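You operate a simulated robot arm through the tools that you are given. There is no shell and no other tool.

Carry out the task below with a simulated robot arm. There is one attempt and no reset: what you move stays moved.

Task
Change the black-stud shaft's extensions to match the length card.
Fine: tighten the shaft stand knob first, slacken it after; take the old extension off to a free pin; sockets sit on studs of their colour; leave the other knob.

It is judged by the outcome, as a careful person would: the job done as asked, and still so three seconds after it is handed in. It fails if anything else is knocked over, pushed out of place, dropped, spilled or broken.

Robot
A 6-joint arm with a two-finger gripper, fixed in place. Base frame: the origin is on the floor under the middle of its stand, x ahead of it, y to its left, z up; the work surface is at about z = 86. Lengths are in cm, angles in rad, forces in N, time in s.
It reaches about 157.2 cm from its shoulder. Its first joint turns from -2.897 to 2.897 rad. Payload 2.45 kg.
The TCP is the grasp point between the finger pads, 2 cm short of the fingertips. In the tool frame z runs along the fingers and y along their closing line. The gripper opens to 14 cm; its body begins 16.8 cm behind the TCP.
Orientation is that of the tool frame in the base frame, as [roll, pitch, yaw] about the fixed x, y, z axes, in that order (R = Rz(yaw) Ry(pitch) Rx(roll)). With the fingers straight down and closing along the base's y, the tool's x points along the base's -x, its y along +y and its z along -z.

Tools
- The arm moves only by the tool drive_tool. Its argument "commands" is a list of rows, each an object of numbers (a shift or turn left out is 0, a gripper value left out holds the last): "tx", "ty", "tz": the shift along the tool's x, y, z in mm; "ax", "ay", "az": the turn, a rotation vector about the tool's x, y, z in rad; "jaw": the gripper command, from -1 (fully open) to 1 (shut), values between in proportion. In form: [{"tx": .., "ty": .., "tz": .., "ax": .., "ay": .., "az": .., "jaw": ..}, ...]. A call has 1 to 20 rows; each row shifts and turns the commanded pose from where the row before left it, along the tool's axes as they then stand. A row lasts 0.2 s, in which the tool goes at most 5 cm and 0.15 rad; a call with a longer step from one row to the next is refused whole, and so is a gripper value outside its range. A pose out of reach is approached as far as the arm can. The call stops where the force on the tool passes 50 N (or 10 N more than at its start, if that is more) or the arm is blocked; 0.2 s more then pass. Each finger travels about 4.5 cm/s and halts on what it meets, pressing with about 39 N; the grip force reading is that of the motor and also rises with nothing between the fingers. The clock runs only during rows and for 0.2 s after the last one: add rows that do not move to give the fingers time. The reply holds the time, the measured pose of the TCP, the force on the tool along the base axes, the opening and the grip force, in the units named above and with some noise, with the torque about the TCP (base axes, N m) and any sound that the robot's microphone picked up.
- Cameras (640 x 400 px; columns grow to the right, rows downward): "scene" is fixed at [5.06, 64.94, 145.06]; the picture's right is [-0.56, -0.83, 0.00], its down [-0.36, 0.24, -0.90] and it looks along [0.74, -0.51, -0.43] (base axes); focal length 338 px, centre (320, 200). "wrist" rides on the gripper at [7.8, 1.1, -20.9] in the tool frame; the picture's right is [-0.14, 0.99, 0.00], its down [-0.92, -0.13, -0.37] and it looks along [-0.37, -0.05, 0.93] (tool axes); focal length 280 px, centre (320, 200). There is no depth. A picture from a camera that has moved, and an enlarged one, comes with that camera's place and axes in the base frame and with its lens.
- camera(camera): a new picture of that camera. It takes no simulated time.
- inspect(camera, box): a new picture of the part [left, top, right, bottom] of that camera's present view, enlarged. It takes no simulated time.
- job_done(): hands the job in; it is judged then, once.

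Nothing tells you positions but the pictures and the camera data. Unless the task says otherwise, let go and move clear before handing in.

The tools are called by a JSON object that holds its "fn" and its "kwargs". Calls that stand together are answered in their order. drive_tool: Moves the arm, as the interface text tells. Its arguments: {"type":"object","properties":{"commands":{"type":"array","items":{"type":"object","properties":{"tx":{"type":"number"},"ty":{"type":"number"},"tz":{"type":"number"},"ax":{"type":"number"},"ay":{"type":"number"},"az":{"type":"number"},"jaw":{"type":"number"}}}}},"required":["commands"]} The other tools are called the same way: camera (camera) takes a picture; inspect (camera, box) takes an enlarged picture of a part of a camera's view; job_done () hands the job in.

At the start:

```text
clock: 0.0
position: [71.13, 38.14, 124.89]
orientation: [-3.141, -0.001, 3.142]
wrist_force: [0.3, 0.5, -0.3]
torque: [-0.01, 0.0, 0.01]
grip_width: 14.01
grasp_force: 0.1
```

scene: 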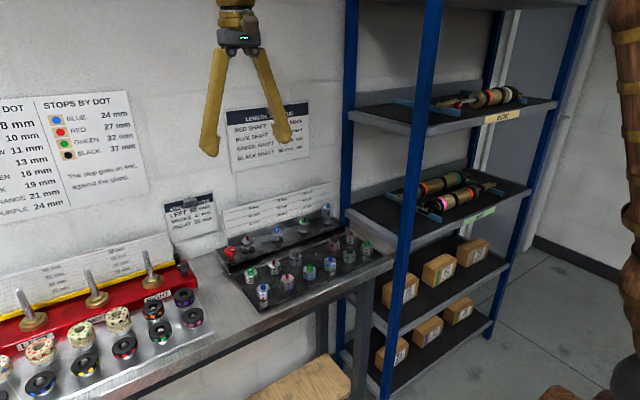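
wrist: 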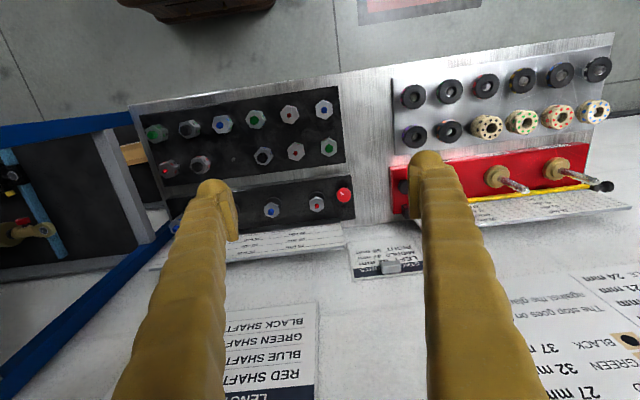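

I see a bench with a red shaft stand on the left and a dark tray with hex sockets (extensions) near the shelf; I'll look closer at the cards and the parts before moving.

{"fn": "inspect", "kwargs": {"camera": "scene", "box": [220, 90, 330, 180]}}

{"fn": "inspect", "kwargs": {"camera": "scene", "box": [210, 180, 400, 310]}}

{"fn": "inspect", "kwargs": {"camera": "scene", "box": [0, 90, 150, 210]}}

{"fn": "inspect", "kwargs": {"camera": "wrist", "box": [120, 80, 360, 280]}}

{"fn": "inspect", "kwargs": {"camera": "wrist", "box": [200, 290, 330, 400]}}

{"fn": "inspect", "kwargs": {"camera": "scene", "box": [150, 180, 350, 260]}}

```text
4.44 times, centred on (275, 135) of scene
camera zoom: at [5.06, 64.94, 145.06], right [-0.56, -0.83, 0.0], down [-0.36, 0.24, -0.9], along [0.74, -0.51, -0.43], focal length 1503 px, centre (520, 489)
```

zoom: 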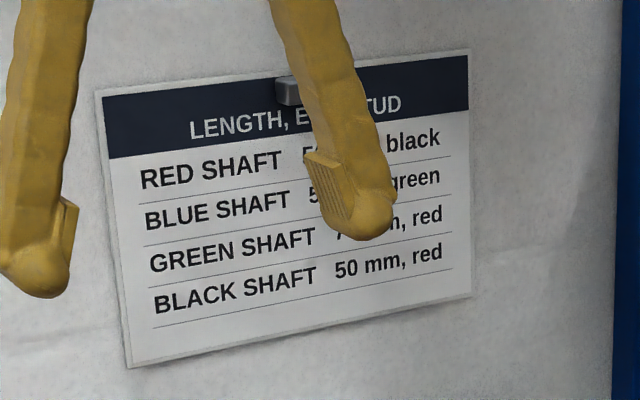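

```text
3.08 times, centred on (305, 245) of scene
camera zoom: at [5.06, 64.94, 145.06], right [-0.56, -0.83, 0.0], down [-0.36, 0.24, -0.9], along [0.74, -0.51, -0.43], focal length 1040 px, centre (366, 62)
```

zoom: 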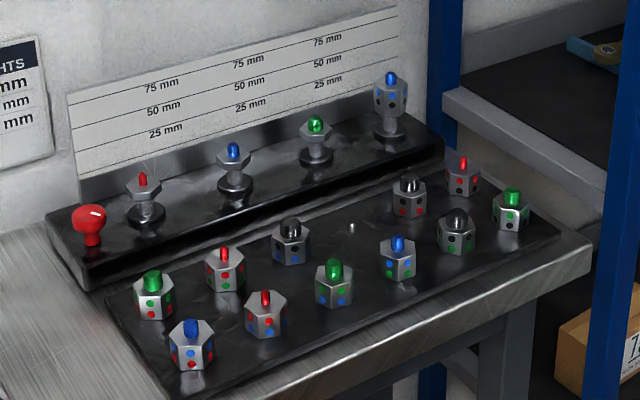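

```text
3.33 times, centred on (75, 150) of scene
camera zoom: at [5.06, 64.94, 145.06], right [-0.56, -0.83, 0.0], down [-0.36, 0.24, -0.9], along [0.74, -0.51, -0.43], focal length 1127 px, centre (1137, 367)
```

zoom: 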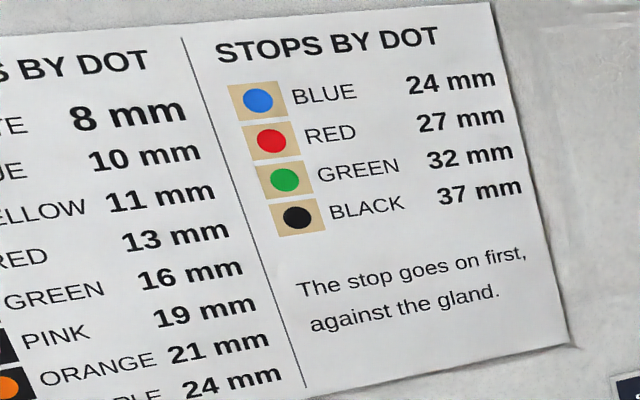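

```text
2.00 times, centred on (240, 180) of wrist
camera zoom: at [63.36, 39.17, 145.76], right [0.14, 0.99, 0.0], down [0.92, -0.13, 0.37], along [0.37, -0.05, -0.93], focal length 561 px, centre (480, 240)
```

zoom: 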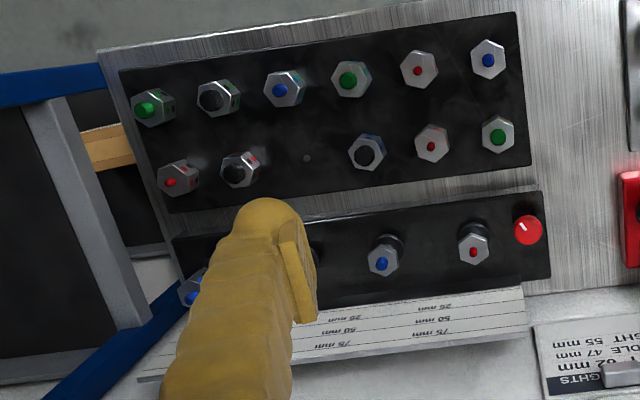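

```text
3.64 times, centred on (265, 345) of wrist
camera zoom: at [63.36, 39.17, 145.76], right [0.14, 0.99, 0.0], down [0.92, -0.13, 0.37], along [0.37, -0.05, -0.93], focal length 1020 px, centre (520, -327)
```

zoom: 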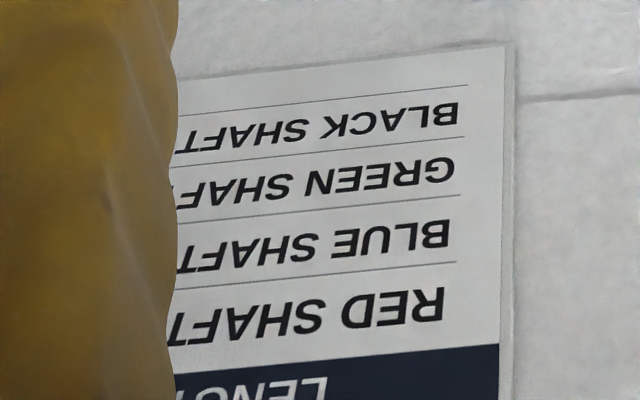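

```text
3.20 times, centred on (250, 220) of scene
camera zoom: at [5.06, 64.94, 145.06], right [-0.56, -0.83, 0.0], down [-0.36, 0.24, -0.9], along [0.74, -0.51, -0.43], focal length 1082 px, centre (544, 136)
```

zoom: 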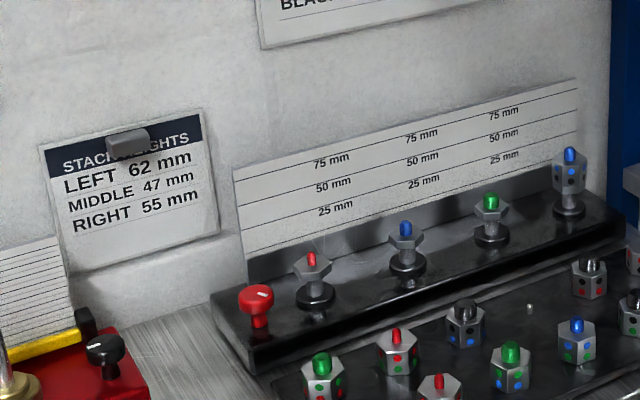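

The card asks for black shaft: 50 mm with a red end stud. I'll enlarge the shafts, the extensions' dots and the knob to read how they're coded.

{"fn": "inspect", "kwargs": {"camera": "scene", "box": [220, 200, 284, 240]}}

{"fn": "inspect", "kwargs": {"camera": "scene", "box": [280, 195, 344, 235]}}

{"fn": "inspect", "kwargs": {"camera": "scene", "box": [320, 220, 384, 260]}}

{"fn": "inspect", "kwargs": {"camera": "scene", "box": [280, 240, 344, 280]}}

{"fn": "inspect", "kwargs": {"camera": "scene", "box": [236, 255, 316, 305]}}

{"fn": "inspect", "kwargs": {"camera": "scene", "box": [215, 230, 279, 270]}}

```text
10.00 times, centred on (252, 220) of scene
camera zoom: at [5.06, 64.94, 145.06], right [-0.56, -0.83, 0.0], down [-0.36, 0.24, -0.9], along [0.74, -0.51, -0.43], focal length 3381 px, centre (1000, 0)
```

zoom: 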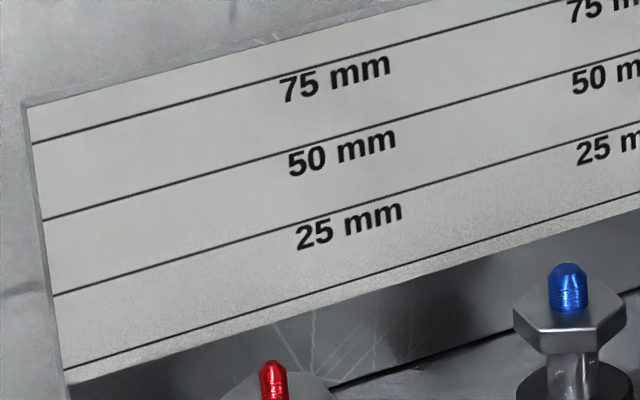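

```text
10.00 times, centred on (312, 215) of scene
camera zoom: at [5.06, 64.94, 145.06], right [-0.56, -0.83, 0.0], down [-0.36, 0.24, -0.9], along [0.74, -0.51, -0.43], focal length 3381 px, centre (400, 50)
```

zoom: 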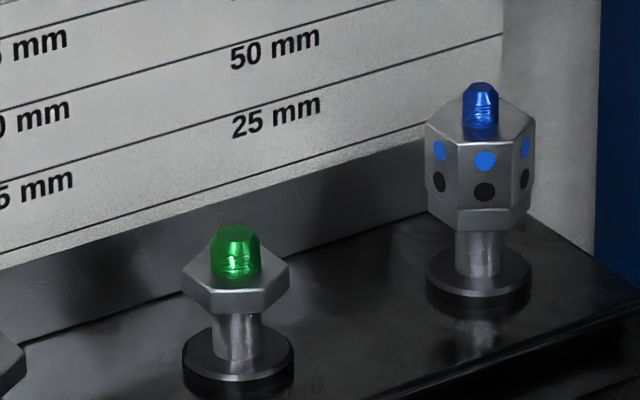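

```text
10.00 times, centred on (352, 240) of scene
camera zoom: at [5.06, 64.94, 145.06], right [-0.56, -0.83, 0.0], down [-0.36, 0.24, -0.9], along [0.74, -0.51, -0.43], focal length 3381 px, centre (0, -200)
```

zoom: 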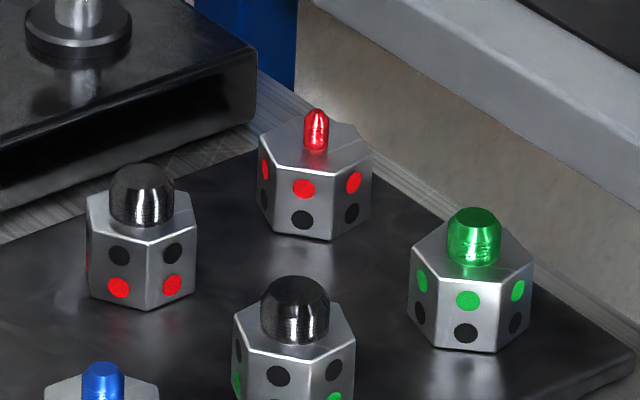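

```text
10.00 times, centred on (312, 260) of scene
camera zoom: at [5.06, 64.94, 145.06], right [-0.56, -0.83, 0.0], down [-0.36, 0.24, -0.9], along [0.74, -0.51, -0.43], focal length 3381 px, centre (400, -400)
```

zoom: 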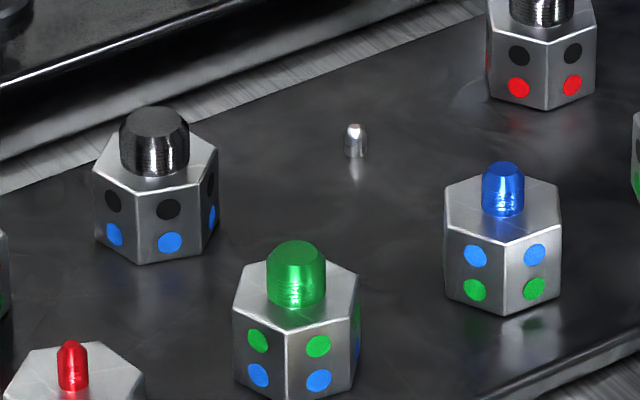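

```text
8.00 times, centred on (276, 280) of scene
camera zoom: at [5.06, 64.94, 145.06], right [-0.56, -0.83, 0.0], down [-0.36, 0.24, -0.9], along [0.74, -0.51, -0.43], focal length 2705 px, centre (672, -440)
```

zoom: 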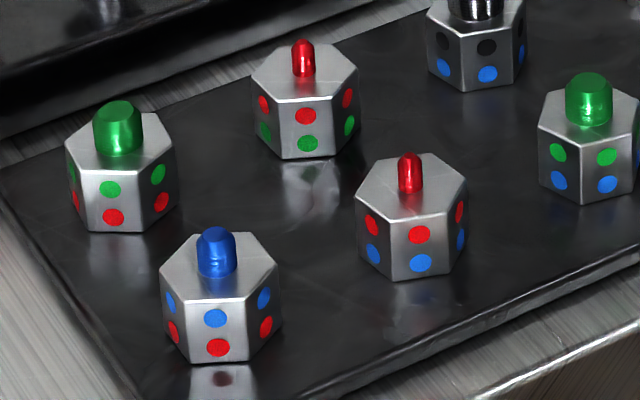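

```text
10.00 times, centred on (247, 250) of scene
camera zoom: at [5.06, 64.94, 145.06], right [-0.56, -0.83, 0.0], down [-0.36, 0.24, -0.9], along [0.74, -0.51, -0.43], focal length 3381 px, centre (1050, -300)
```

zoom: 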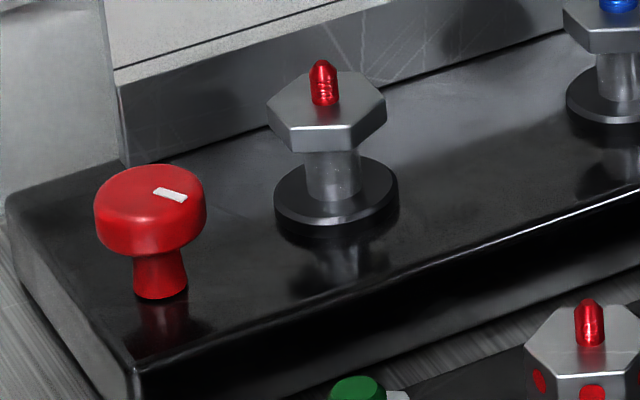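

Each extension shows its stud colour on the upper dots and its socket colour on the lower dots. The old one on the black shaft is blue stud / black socket, and the replacement stack would be green/black with red/green on top. I'll move the wrist camera over the tray and stand to measure positions.

{"fn": "drive_tool", "kwargs": {"commands": [{"ty": -30, "tz": 20}, {"ty": -35, "tz": 30}, {"ty": -35, "tz": 30}, {"tz": 20}, {}]}}

{"fn": "camera", "kwargs": {"camera": "wrist"}}

{"fn": "camera", "kwargs": {"camera": "scene"}}

```text
clock: 1.2
position: [71.26, 28.03, 114.95]
orientation: [3.141, 0.0, 3.142]
wrist_force: [-0.5, -0.1, -0.3]
torque: [0.0, 0.02, 0.01]
grip_width: 13.95
grasp_force: 0.1
```

```text
taken
camera wrist: at [63.54, 29.08, 135.82], right [0.14, 0.99, 0.0], down [0.92, -0.13, 0.37], along [0.37, -0.05, -0.93], focal length 280 px, centre (320, 200)
```

wrist: 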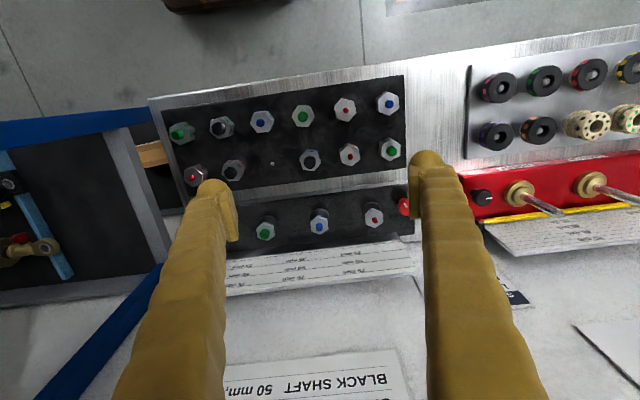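

```text
taken
```

scene: 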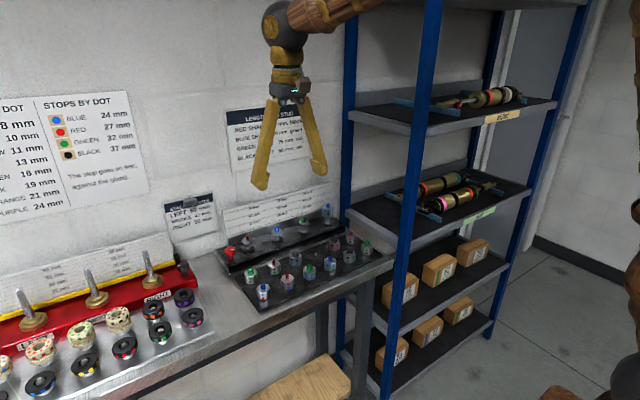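

The tray and the shafts are visible between the fingers. I'll back off a little toward the robot to get a closer, less blocked view.

{"fn": "drive_tool", "kwargs": {"commands": [{"tx": 40, "tz": 20}, {"tx": 20, "ty": -20, "tz": 30}, {"ty": -30}, {}]}}

{"fn": "camera", "kwargs": {"camera": "wrist"}}

{"fn": "inspect", "kwargs": {"camera": "wrist", "box": [120, 50, 440, 250]}}

```text
clock: 2.2
position: [65.06, 22.95, 109.76]
orientation: [-3.141, 0.001, 3.14]
wrist_force: [0.4, -0.9, 0.1]
torque: [0.01, 0.0, 0.01]
grip_width: 13.98
grasp_force: 0.1
```

```text
taken
camera wrist: at [57.32, 23.9, 130.71], right [0.14, 0.99, 0.0], down [0.92, -0.13, 0.37], along [0.37, -0.05, -0.93], focal length 280 px, centre (320, 200)
```

wrist: 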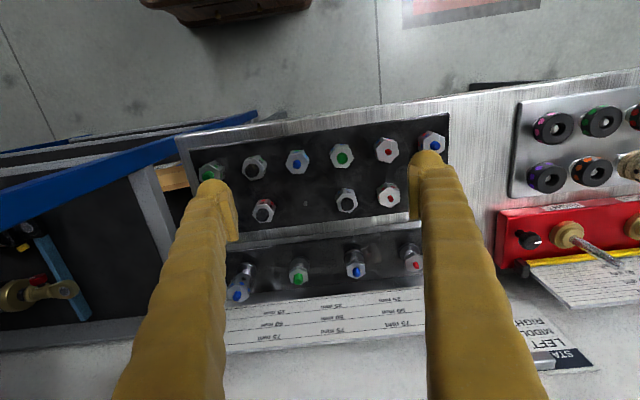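

```text
2.00 times, centred on (280, 150) of wrist
camera zoom: at [57.32, 23.9, 130.71], right [0.14, 0.99, 0.0], down [0.92, -0.13, 0.37], along [0.37, -0.05, -0.93], focal length 561 px, centre (400, 300)
```

zoom: 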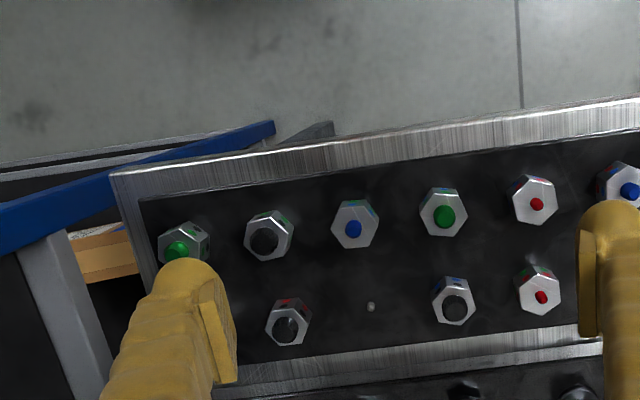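

I have triangulated the layout: 
- Tray: rows at x≈66.9 and x≈74.35, columns 6.6 cm apart in y. The free pin is at about (74.35, 19.2), green/black at (66.9, 6.0) and red/green at (74.35, 32.4).
- Stand: black shaft at about (84.5, 7.4), red knob at about (84, 41.2).

Next I go over the red knob for a close look.

{"fn": "drive_tool", "kwargs": {"commands": [{"tx": -31.5, "ty": 30.4}, {"tx": -31.5, "ty": 30.4}, {"tx": -31.5, "ty": 30.4}, {"tx": -31.5, "ty": 30.4}, {"tx": -31.5, "ty": 30.4}, {"tx": -31.5, "ty": 30.4}, {"tz": 30}, {"tz": 20}, {}, {}]}}

{"fn": "camera", "kwargs": {"camera": "wrist"}}

{"fn": "inspect", "kwargs": {"camera": "wrist", "box": [240, 150, 400, 250]}}

{"fn": "camera", "kwargs": {"camera": "scene"}}

```text
clock: 4.4
position: [83.9, 41.3, 104.86]
orientation: [-3.141, -0.002, -3.14]
wrist_force: [0.0, -0.2, 0.3]
torque: [-0.02, 0.01, 0.0]
grip_width: 14.01
grasp_force: 0.1
```

```text
taken
camera wrist: at [76.17, 42.38, 125.71], right [0.14, 0.99, 0.0], down [0.92, -0.13, 0.37], along [0.37, -0.05, -0.93], focal length 280 px, centre (320, 200)
```

wrist: 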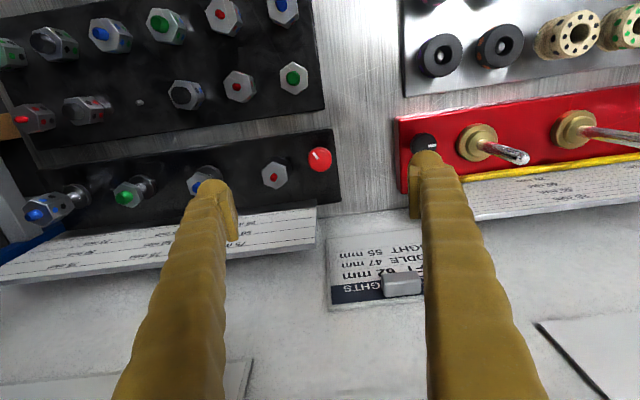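

```text
4.00 times, centred on (320, 200) of wrist
camera zoom: at [76.17, 42.38, 125.71], right [0.14, 0.99, 0.0], down [0.92, -0.13, 0.37], along [0.37, -0.05, -0.93], focal length 1122 px, centre (320, 200)
```

zoom: 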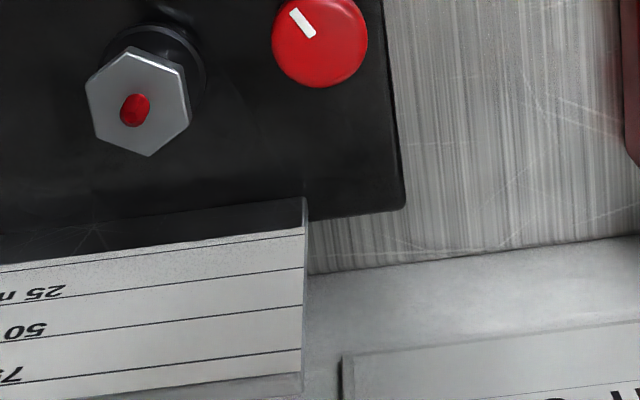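

```text
taken
```

scene: 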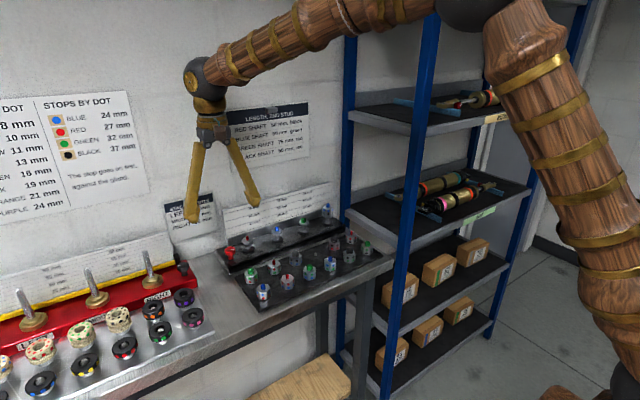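

The knob is at about (84.2, 41.25), 2.9 cm across. I'll check the finger shape and the knob surroundings to choose a clear gripping direction.

{"fn": "inspect", "kwargs": {"camera": "scene", "box": [168, 150, 296, 230]}}

{"fn": "inspect", "kwargs": {"camera": "scene", "box": [200, 210, 264, 250]}}

{"fn": "inspect", "kwargs": {"camera": "wrist", "box": [160, 120, 480, 320]}}

{"fn": "inspect", "kwargs": {"camera": "scene", "box": [120, 240, 220, 303]}}

```text
5.00 times, centred on (232, 190) of scene
camera zoom: at [5.06, 64.94, 145.06], right [-0.56, -0.83, 0.0], down [-0.36, 0.24, -0.9], along [0.74, -0.51, -0.43], focal length 1690 px, centre (760, 250)
```

zoom: 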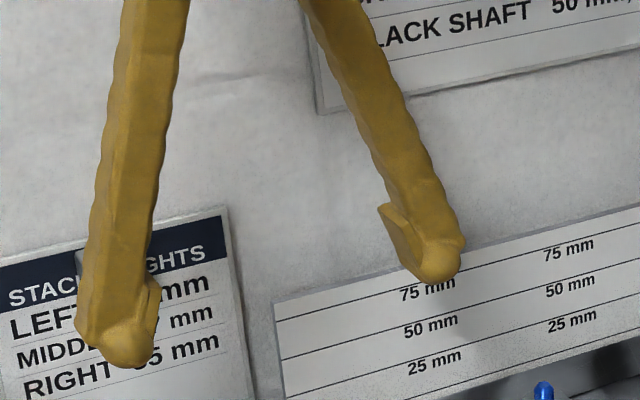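

```text
10.00 times, centred on (232, 230) of scene
camera zoom: at [5.06, 64.94, 145.06], right [-0.56, -0.83, 0.0], down [-0.36, 0.24, -0.9], along [0.74, -0.51, -0.43], focal length 3381 px, centre (1200, -100)
```

zoom: 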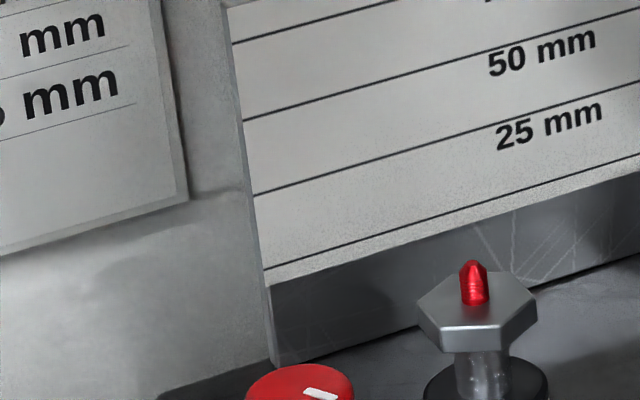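

```text
2.00 times, centred on (320, 220) of wrist
camera zoom: at [76.17, 42.38, 125.71], right [0.14, 0.99, 0.0], down [0.92, -0.13, 0.37], along [0.37, -0.05, -0.93], focal length 561 px, centre (320, 160)
```

zoom: 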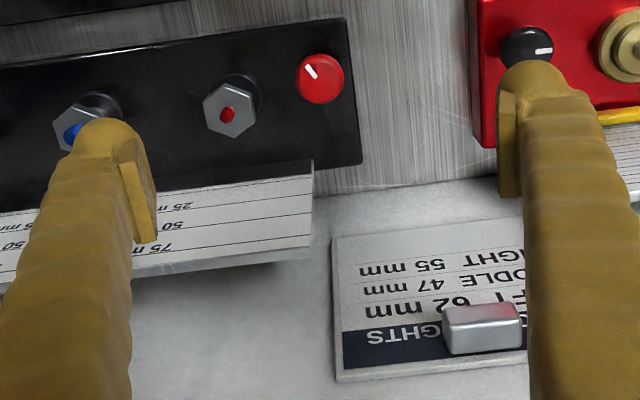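

```text
6.35 times, centred on (170, 272) of scene
camera zoom: at [5.06, 64.94, 145.06], right [-0.56, -0.83, 0.0], down [-0.36, 0.24, -0.9], along [0.74, -0.51, -0.43], focal length 2147 px, centre (1272, -254)
```

zoom: 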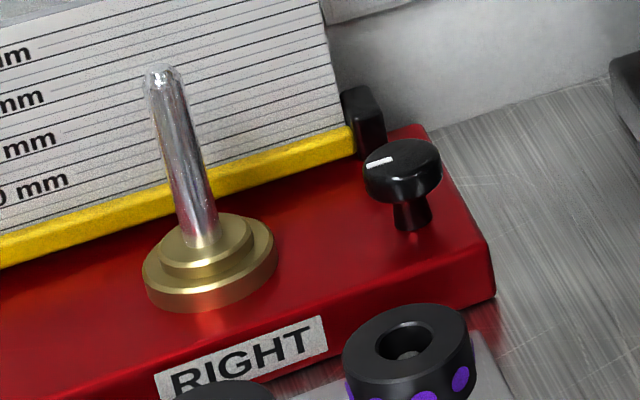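

Gripping the knob along y would crowd the red shaft, so I'll turn the gripper 45° clockwise, narrow the jaws to about 5 cm, then look again before going down.

{"fn": "drive_tool", "kwargs": {"commands": [{"tx": -3, "ty": -0.5, "jaw": 0.286}, {"az": 0.131}, {"az": 0.131}, {"az": 0.131}, {"az": 0.131}, {"az": 0.131}, {"az": 0.13}, {"tz": 20}, {"tz": 20}, {}, {}]}}

{"fn": "camera", "kwargs": {"camera": "wrist"}}

{"fn": "inspect", "kwargs": {"camera": "scene", "box": [180, 180, 308, 260]}}

```text
clock: 6.8
position: [84.48, 41.37, 100.84]
orientation: [3.141, 0.001, 2.357]
wrist_force: [0.0, -0.6, -0.1]
torque: [-0.02, -0.02, 0.0]
grip_width: 4.99
grasp_force: 0.0
```

```text
taken
camera wrist: at [79.72, 47.62, 121.74], right [0.8, 0.6, 0.0], down [0.56, -0.74, 0.37], along [0.22, -0.29, -0.93], focal length 280 px, centre (320, 200)
```

wrist: 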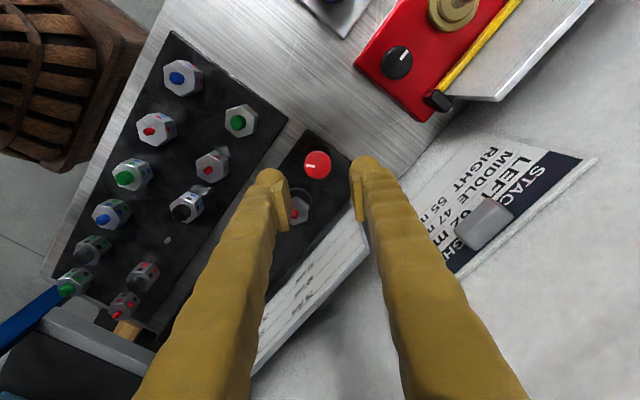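

```text
5.00 times, centred on (244, 220) of scene
camera zoom: at [5.06, 64.94, 145.06], right [-0.56, -0.83, 0.0], down [-0.36, 0.24, -0.9], along [0.74, -0.51, -0.43], focal length 1690 px, centre (700, 100)
```

zoom: 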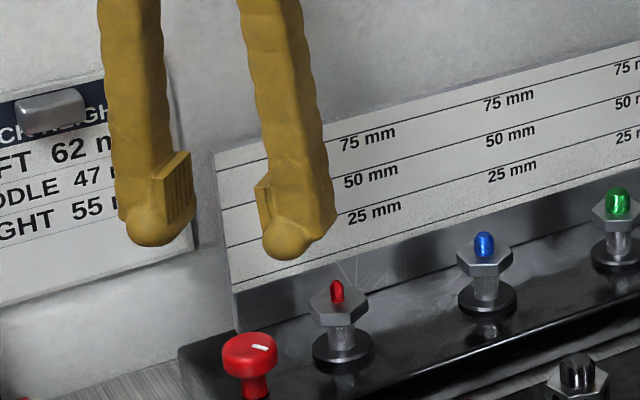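

The knob sits between the fingers in the view. I'll zoom to fix its centre relative to the tool axis.

{"fn": "inspect", "kwargs": {"camera": "wrist", "box": [256, 120, 384, 200]}}

```text
5.00 times, centred on (320, 160) of wrist
camera zoom: at [79.72, 47.62, 121.74], right [0.8, 0.6, 0.0], down [0.56, -0.74, 0.37], along [0.22, -0.29, -0.93], focal length 1402 px, centre (320, 400)
```

zoom: 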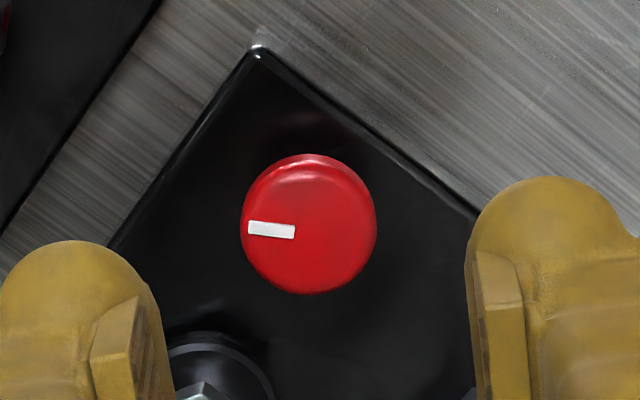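

The knob centre is at (84.21, 41.25). I'll shift 2.5 mm to centre on it and go down to straddle it, with the fingertips staying above the stand.

{"fn": "drive_tool", "kwargs": {"commands": [{"tx": 1.2, "ty": -2.3}, {"tz": 25}, {"tz": 25}, {"tz": 20}, {"tz": 10}, {"tz": 5}, {"tz": 5}, {}, {}]}}

{"fn": "camera", "kwargs": {"camera": "wrist"}}

{"fn": "inspect", "kwargs": {"camera": "scene", "box": [180, 205, 308, 285]}}

```text
clock: 8.8
position: [84.13, 41.16, 91.92]
orientation: [3.141, -0.001, 2.356]
wrist_force: [-0.2, -0.3, -0.1]
torque: [-0.01, -0.03, 0.0]
grip_width: 4.99
grasp_force: 0.0
```

```text
taken
camera wrist: at [79.46, 47.53, 112.79], right [0.8, 0.6, 0.0], down [0.56, -0.74, 0.37], along [0.22, -0.29, -0.93], focal length 280 px, centre (320, 200)
```

wrist: 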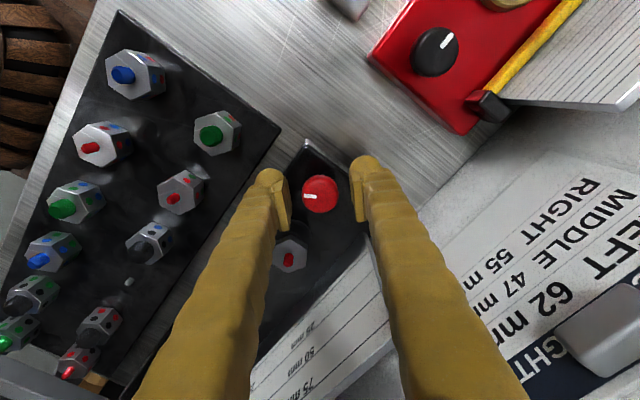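

```text
5.00 times, centred on (244, 245) of scene
camera zoom: at [5.06, 64.94, 145.06], right [-0.56, -0.83, 0.0], down [-0.36, 0.24, -0.9], along [0.74, -0.51, -0.43], focal length 1690 px, centre (700, -25)
```

zoom: 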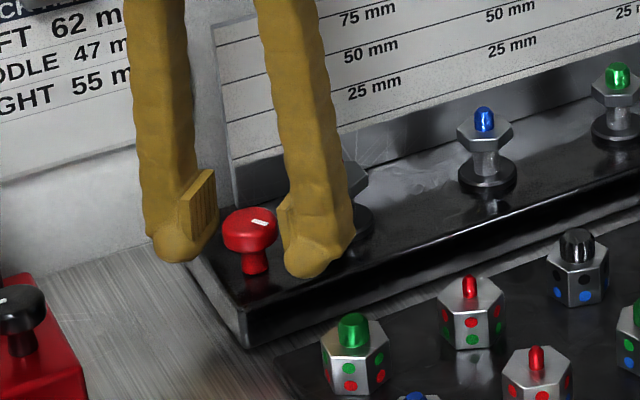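

The fingers straddle the knob cleanly. I'll close on it and start a small clockwise (tightening) turn while watching torque.

{"fn": "drive_tool", "kwargs": {"commands": [{"jaw": 1}, {}, {}, {}, {}]}}

{"fn": "drive_tool", "kwargs": {"commands": [{"az": 0.1}, {"az": 0.1}, {"az": 0.1}, {}]}}

{"fn": "camera", "kwargs": {"camera": "wrist"}}

```text
clock: 10.0
position: [84.24, 41.32, 91.77]
orientation: [3.141, 0.001, 2.357]
wrist_force: [7.9, 5.8, -26.0]
torque: [-0.01, -0.05, 0.02]
grip_width: 2.6
grasp_force: 45.1
```

```text
clock: 11.0
position: [84.21, 41.46, 91.85]
orientation: [3.141, -0.001, 2.056]
wrist_force: [14.8, 18.5, -33.1]
torque: [0.07, 0.03, 0.01]
grip_width: 2.59
grasp_force: 44.7
```

```text
taken
camera wrist: at [81.54, 48.66, 112.67], right [0.94, 0.34, 0.0], down [0.32, -0.87, 0.37], along [0.13, -0.35, -0.93], focal length 280 px, centre (320, 200)
```

wrist: 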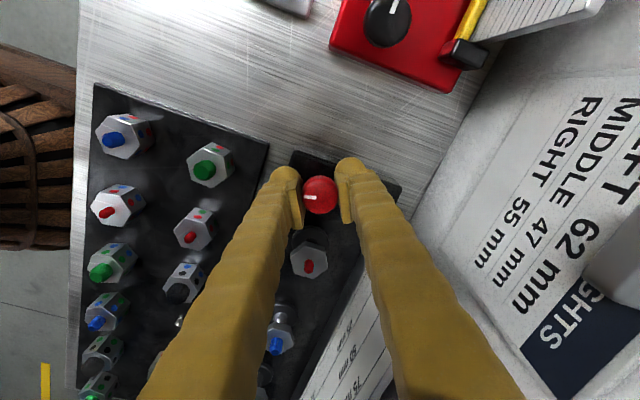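

The knob turned with the gripper with almost no torque. There is some side and vertical load, so I'll nudge the tool to relieve it before turning further.

{"fn": "drive_tool", "kwargs": {"commands": [{"tx": 0.4, "ty": 0.8, "tz": 1}, {}]}}

```text
clock: 11.6
position: [84.15, 41.26, 91.69]
orientation: [-3.14, 0.0, 2.057]
wrist_force: [8.0, 9.0, -23.7]
torque: [0.02, 0.08, 0.01]
grip_width: 2.57
grasp_force: 44.9
```

{"fn": "drive_tool", "kwargs": {"commands": [{"tx": 0.4, "ty": 0.8, "tz": 1}, {"tz": 1}, {}]}}

```text
clock: 12.4
position: [84.19, 41.27, 91.64]
orientation: [3.141, 0.002, 2.055]
wrist_force: [-18.9, -13.4, 6.1]
torque: [-0.06, 0.09, -0.02]
grip_width: 2.58
grasp_force: 44.6
```

{"fn": "drive_tool", "kwargs": {"commands": [{"tx": -0.2, "ty": -0.5, "tz": -0.4}, {"az": 0.1}, {"az": 0.1}, {"az": 0.1}, {}]}}

```text
clock: 13.6
position: [84.2, 41.32, 91.61]
orientation: [-3.141, 0.0, 1.757]
wrist_force: [-3.1, -11.5, -2.4]
torque: [-0.09, -0.03, 0.01]
grip_width: 2.54
grasp_force: 45.0
```

The turn is smooth so far (about 0.6 rad). I'll keep turning clockwise in small steps.

{"fn": "drive_tool", "kwargs": {"commands": [{"az": 0.1}, {"az": 0.1}, {"az": 0.1}, {}]}}

{"fn": "camera", "kwargs": {"camera": "wrist"}}

```text
clock: 14.6
position: [84.3, 41.34, 91.67]
orientation: [3.141, 0.001, 1.455]
wrist_force: [5.1, -21.3, -5.7]
torque: [-0.16, -0.01, 0.01]
grip_width: 2.55
grasp_force: 45.1
```

```text
taken
camera wrist: at [86.22, 48.9, 112.54], right [0.97, -0.25, 0.0], down [-0.23, -0.9, 0.37], along [-0.09, -0.36, -0.93], focal length 280 px, centre (320, 200)
```

wrist: 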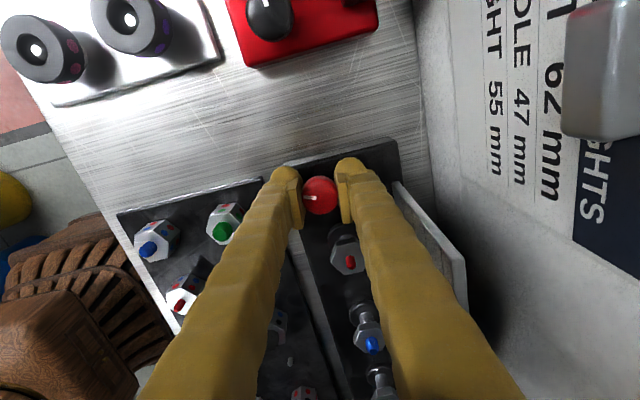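

{"fn": "drive_tool", "kwargs": {"commands": [{"tx": -1.0, "ty": 0.1}, {"az": 0.08}, {"az": 0.08}, {}]}}

{"fn": "inspect", "kwargs": {"camera": "scene", "box": [180, 205, 308, 285]}}

```text
clock: 15.6
position: [84.23, 41.44, 91.68]
orientation: [3.139, -0.001, 1.296]
wrist_force: [11.4, 3.5, -6.7]
torque: [0.14, -0.03, 0.03]
grip_width: 2.54
grasp_force: 45.3
```

```text
5.00 times, centred on (244, 245) of scene
camera zoom: at [5.06, 64.94, 145.06], right [-0.56, -0.83, 0.0], down [-0.36, 0.24, -0.9], along [0.74, -0.51, -0.43], focal length 1690 px, centre (700, -25)
```

zoom: 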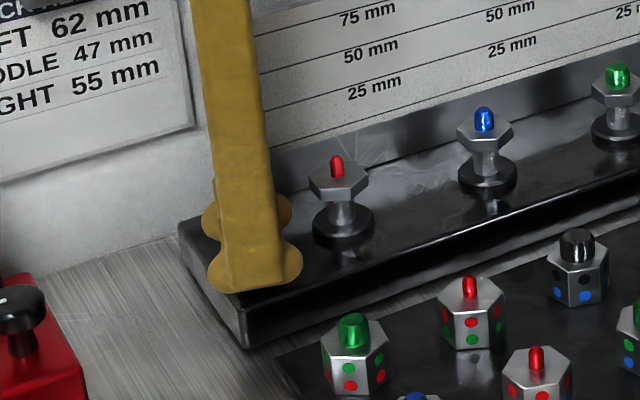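

{"fn": "drive_tool", "kwargs": {"commands": [{"az": 0.08}, {"az": 0.08}, {"az": 0.08}, {}]}}

{"fn": "camera", "kwargs": {"camera": "wrist"}}

```text
clock: 16.6
position: [84.2, 41.31, 91.54]
orientation: [-3.141, -0.001, 1.055]
wrist_force: [15.7, 16.0, -0.1]
torque: [0.18, -0.12, -0.01]
grip_width: 2.54
grasp_force: 44.3
```

```text
taken
camera wrist: at [89.02, 47.51, 112.51], right [0.79, -0.61, 0.0], down [-0.57, -0.74, 0.37], along [-0.22, -0.29, -0.93], focal length 280 px, centre (320, 200)
```

wrist: 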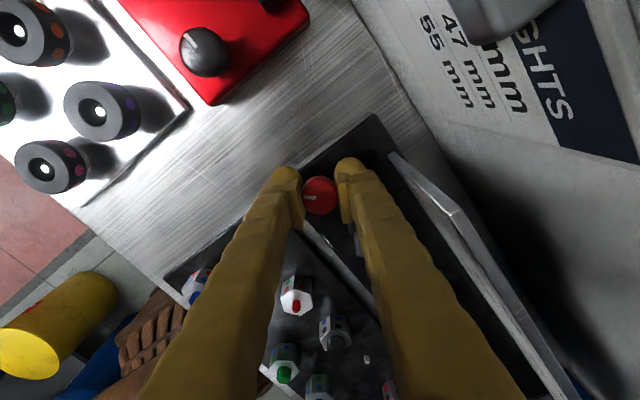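

{"fn": "drive_tool", "kwargs": {"commands": [{"tx": 1.1, "ty": 0.3}, {"az": 0.08}, {"az": 0.08}, {"az": 0.08}, {}]}}

{"fn": "camera", "kwargs": {"camera": "wrist"}}

{"fn": "camera", "kwargs": {"camera": "scene"}}

```text
clock: 17.8
position: [84.24, 41.26, 91.64]
orientation: [-3.141, 0.002, 0.816]
wrist_force: [-20.2, -10.9, 3.7]
torque: [-0.21, 0.3, -0.01]
grip_width: 2.53
grasp_force: 45.0
```

```text
taken
camera wrist: at [90.44, 46.23, 112.45], right [0.63, -0.78, 0.0], down [-0.72, -0.58, 0.37], along [-0.29, -0.23, -0.93], focal length 280 px, centre (320, 200)
```

wrist: 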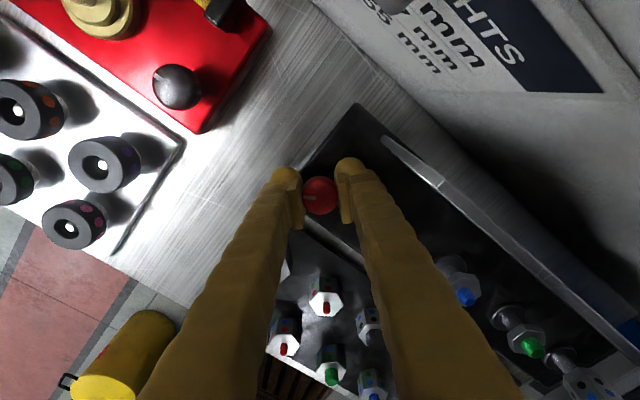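

```text
taken
```

scene: 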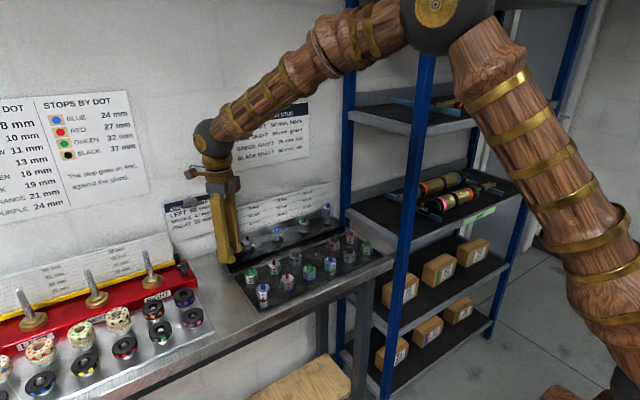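

{"fn": "drive_tool", "kwargs": {"commands": [{"tx": -0.5, "ty": -0.1}, {"az": 0.06}, {"az": 0.06}, {"az": 0.06}, {}]}}

{"fn": "inspect", "kwargs": {"camera": "wrist", "box": [256, 150, 384, 230]}}

```text
clock: 19.0
position: [84.29, 41.31, 91.71]
orientation: [3.14, 0.0, 0.637]
wrist_force: [-13.2, 3.0, -12.5]
torque: [0.01, 0.01, 0.05]
grip_width: 2.55
grasp_force: 44.8
```

```text
5.00 times, centred on (320, 190) of wrist
camera zoom: at [91.2, 45.02, 112.5], right [0.48, -0.88, 0.0], down [-0.82, -0.44, 0.37], along [-0.32, -0.18, -0.93], focal length 1402 px, centre (320, 250)
```

zoom: 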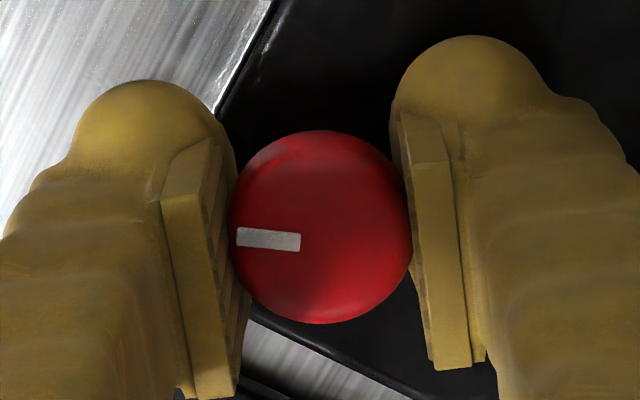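

The knob has turned about 98° with the gripper without slipping. I'll check clearance to the wall before deciding to continue or regrip.

{"fn": "inspect", "kwargs": {"camera": "scene", "box": [160, 110, 320, 210]}}

```text
4.00 times, centred on (240, 160) of scene
camera zoom: at [5.06, 64.94, 145.06], right [-0.56, -0.83, 0.0], down [-0.36, 0.24, -0.9], along [0.74, -0.51, -0.43], focal length 1352 px, centre (640, 360)
```

zoom: 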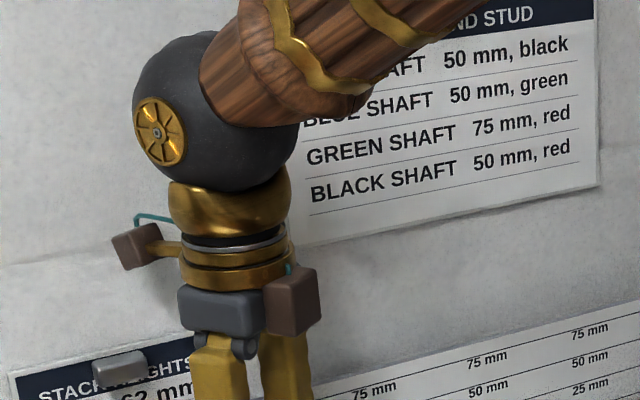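

The knob is still free at 98°, and the camera bracket is getting near the wall. I'll release, lift, turn back, and regrip for another clockwise stroke.

{"fn": "drive_tool", "kwargs": {"commands": [{"jaw": 0.34}, {}, {}, {"tz": -20}, {"tz": -20}, {"jaw": 0.6}, {"az": -0.14}, {"az": -0.14}, {"az": -0.14}, {"az": -0.14}, {"az": -0.14}, {"az": -0.14}, {"az": -0.14}, {"az": -0.14}, {"az": -0.14}, {"az": -0.14}, {"az": -0.14}, {"az": -0.14}, {"az": -0.07}, {}]}}

{"fn": "inspect", "kwargs": {"camera": "wrist", "box": [256, 130, 384, 210]}}

{"fn": "inspect", "kwargs": {"camera": "scene", "box": [180, 205, 308, 285]}}

```text
clock: 23.2
position: [84.28, 41.28, 95.58]
orientation: [3.141, 0.001, 2.389]
wrist_force: [-0.4, -0.3, 0.4]
torque: [-0.02, 0.0, -0.01]
grip_width: 2.83
grasp_force: 0.1
```

```text
5.00 times, centred on (320, 170) of wrist
camera zoom: at [79.29, 47.4, 116.51], right [0.78, 0.63, 0.0], down [0.58, -0.72, 0.37], along [0.23, -0.29, -0.93], focal length 1402 px, centre (320, 350)
```

zoom: 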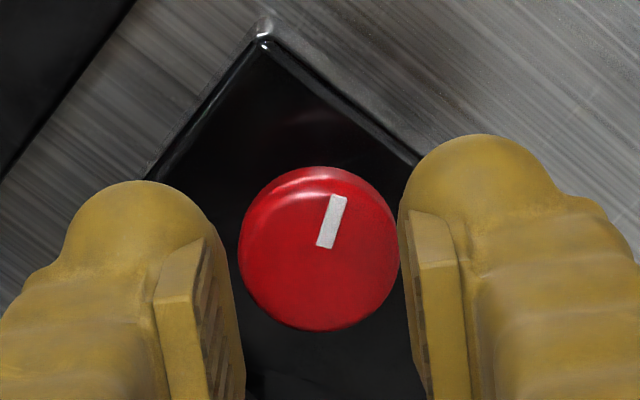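

```text
5.00 times, centred on (244, 245) of scene
camera zoom: at [5.06, 64.94, 145.06], right [-0.56, -0.83, 0.0], down [-0.36, 0.24, -0.9], along [0.74, -0.51, -0.43], focal length 1690 px, centre (700, -25)
```

zoom: 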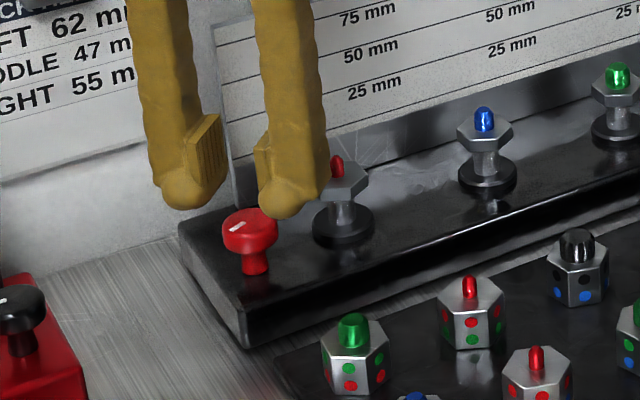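

The knob has turned about 98° and holds there. I'll regrip and keep tightening until it resists.

{"fn": "drive_tool", "kwargs": {"commands": [{"jaw": 0.286}, {}, {}, {"tz": 20}, {"tz": 12}, {"tz": 7.5}, {"jaw": 1}, {}, {}, {}]}}

{"fn": "drive_tool", "kwargs": {"commands": [{"az": 0.08}, {"az": 0.08}, {"az": 0.08}, {}]}}

```text
clock: 25.4
position: [84.2, 41.25, 91.59]
orientation: [3.141, -0.001, 2.386]
wrist_force: [7.9, 5.7, -3.3]
torque: [0.01, -0.05, 0.01]
grip_width: 2.54
grasp_force: 44.8
```

```text
clock: 26.4
position: [84.22, 41.35, 91.72]
orientation: [-3.141, -0.001, 2.145]
wrist_force: [18.7, 2.2, -9.3]
torque: [-0.08, -0.12, -0.04]
grip_width: 2.54
grasp_force: 45.2
```

{"fn": "drive_tool", "kwargs": {"commands": [{"tx": -0.3, "ty": 0.4, "tz": 0.3}, {"az": 0.08}, {"az": 0.08}, {"az": 0.08}, {"az": 0.08}, {}]}}

{"fn": "inspect", "kwargs": {"camera": "wrist", "box": [256, 150, 384, 230]}}

```text
clock: 27.8
position: [84.12, 41.29, 91.59]
orientation: [-3.139, 0.0, 1.826]
wrist_force: [-7.3, -2.1, -18.0]
torque: [-0.05, 0.02, 0.29]
grip_width: 2.53
grasp_force: 45.6
```

```text
5.00 times, centred on (320, 190) of wrist
camera zoom: at [83.36, 49.04, 112.48], right [0.99, 0.12, 0.0], down [0.11, -0.92, 0.37], along [0.04, -0.37, -0.93], focal length 1402 px, centre (320, 250)
```

zoom: 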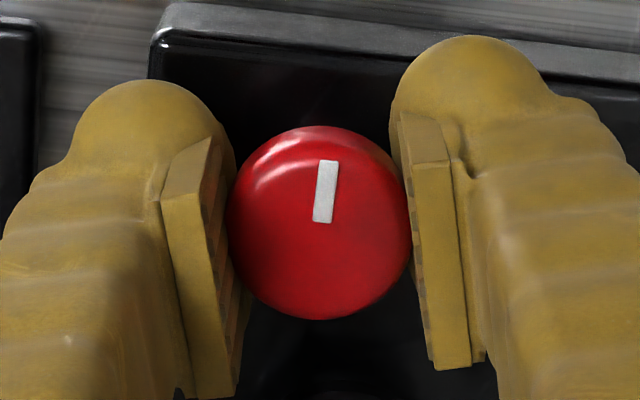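

Torque has now risen to 0.29 N·m, so the knob is meeting resistance. One small further turn will confirm that it is tight.

{"fn": "drive_tool", "kwargs": {"commands": [{"az": 0.05}, {"az": 0.05}, {}]}}

{"fn": "inspect", "kwargs": {"camera": "wrist", "box": [256, 150, 384, 230]}}

```text
clock: 28.6
position: [84.34, 41.21, 91.6]
orientation: [-3.139, 0.0, 1.727]
wrist_force: [-18.4, -9.3, -22.9]
torque: [-0.07, 0.06, 0.32]
grip_width: 2.56
grasp_force: 45.4
```

```text
5.00 times, centred on (320, 190) of wrist
camera zoom: at [84.15, 49.1, 112.5], right [1.0, 0.02, 0.0], down [0.02, -0.93, 0.37], along [0.01, -0.37, -0.93], focal length 1402 px, centre (320, 250)
```

zoom: 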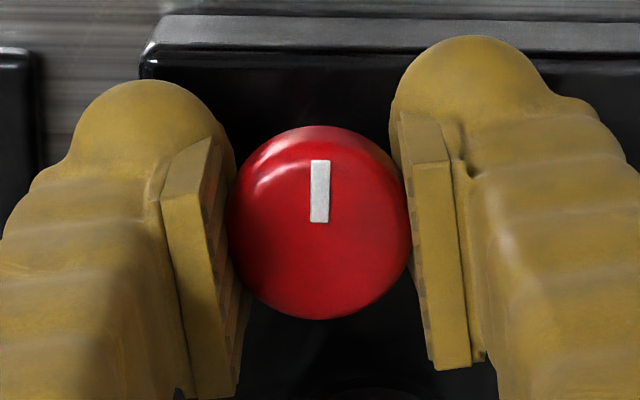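

The knob no longer turns, the gripper slips on it and its mark now points along +y, so it is tight. I'll release, lift clear and turn the gripper back to closing along y.

{"fn": "drive_tool", "kwargs": {"commands": [{"jaw": 0.34}, {}, {}, {"tz": -20}, {"tz": -30}, {"tz": -40}, {"tz": -30}, {"tz": -30}, {"az": -0.142}, {"az": -0.142}, {"az": -0.142}, {"az": -0.142}, {"az": -0.142}, {"az": -0.142}, {"az": -0.142}, {"az": -0.142}, {"az": -0.142}, {"az": -0.137}]}}

{"fn": "inspect", "kwargs": {"camera": "scene", "box": [210, 220, 290, 270]}}

{"fn": "camera", "kwargs": {"camera": "wrist"}}

```text
clock: 32.4
position: [84.24, 41.3, 106.61]
orientation: [3.141, 0.0, -3.138]
wrist_force: [0.2, 0.5, -1.1]
torque: [0.01, 0.06, 0.0]
grip_width: 4.62
grasp_force: 0.1
```

```text
8.00 times, centred on (250, 245) of scene
camera zoom: at [5.06, 64.94, 145.06], right [-0.56, -0.83, 0.0], down [-0.36, 0.24, -0.9], along [0.74, -0.51, -0.43], focal length 2705 px, centre (880, -160)
```

zoom: 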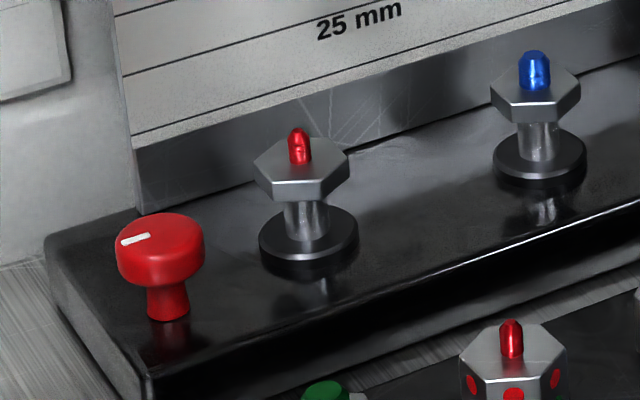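

```text
taken
camera wrist: at [76.44, 42.28, 127.55], right [0.13, 0.99, 0.0], down [0.92, -0.12, 0.37], along [0.37, -0.05, -0.93], focal length 280 px, centre (320, 200)
```

wrist: 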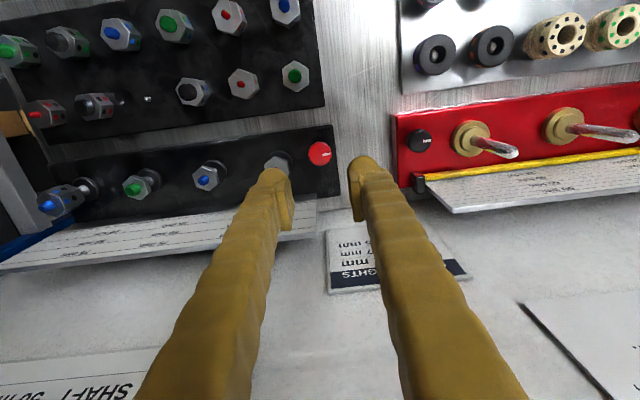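

The red knob's mark now points the same way as the locked black knob's. Next I hover over the black shaft's old extension to check its hex orientation and the clearance to the shelf.

{"fn": "drive_tool", "kwargs": {"commands": [{"tz": -40}, {"ty": -42}, {"ty": -42}, {"ty": -42}, {"ty": -42}, {"ty": -42}, {"ty": -42}, {"ty": -42}, {"ty": -42}, {}, {}]}}

{"fn": "camera", "kwargs": {"camera": "wrist"}}

{"fn": "camera", "kwargs": {"camera": "scene"}}

```text
clock: 34.8
position: [84.28, 7.43, 110.84]
orientation: [3.141, 0.0, -3.14]
wrist_force: [-0.3, 0.2, -0.2]
torque: [0.01, -0.01, 0.02]
grip_width: 4.61
grasp_force: 0.1
```

```text
taken
camera wrist: at [76.47, 8.6, 131.73], right [0.14, 0.99, 0.0], down [0.92, -0.13, 0.37], along [0.37, -0.05, -0.93], focal length 280 px, centre (320, 200)
```

wrist: 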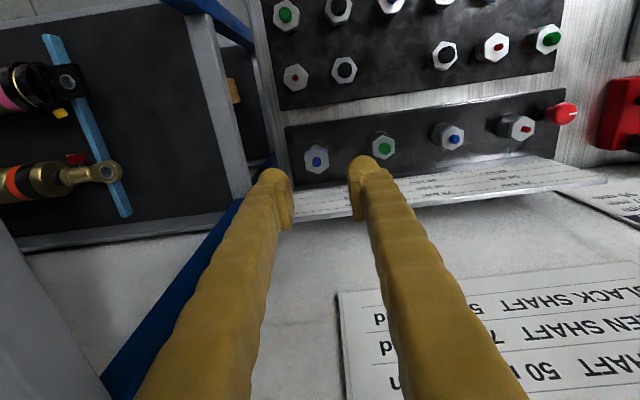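

```text
taken
```

scene: 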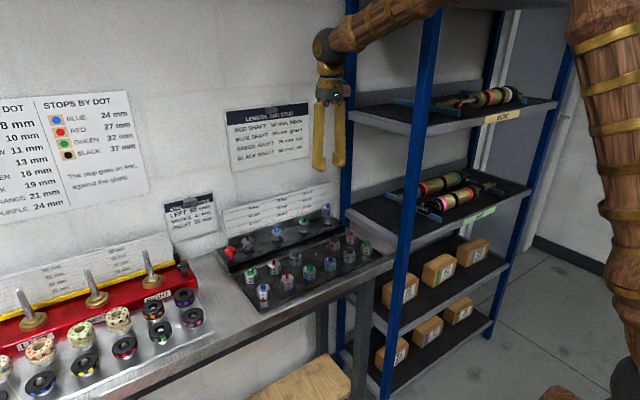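

{"fn": "inspect", "kwargs": {"camera": "wrist", "box": [272, 120, 400, 200]}}

{"fn": "inspect", "kwargs": {"camera": "wrist", "box": [260, 0, 580, 200]}}

```text
5.00 times, centred on (336, 160) of wrist
camera zoom: at [76.47, 8.6, 131.73], right [0.14, 0.99, 0.0], down [0.92, -0.13, 0.37], along [0.37, -0.05, -0.93], focal length 1402 px, centre (240, 400)
```

zoom: 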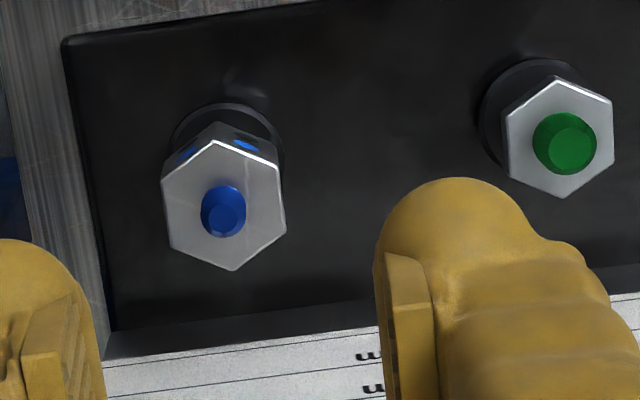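

```text
2.00 times, centred on (420, 100) of wrist
camera zoom: at [76.47, 8.6, 131.73], right [0.14, 0.99, 0.0], down [0.92, -0.13, 0.37], along [0.37, -0.05, -0.93], focal length 561 px, centre (120, 400)
```

zoom: 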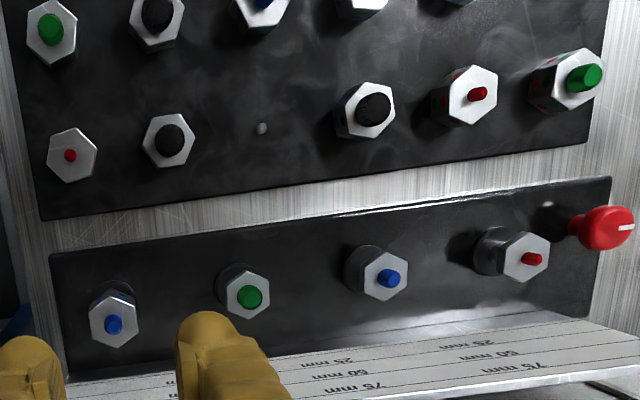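

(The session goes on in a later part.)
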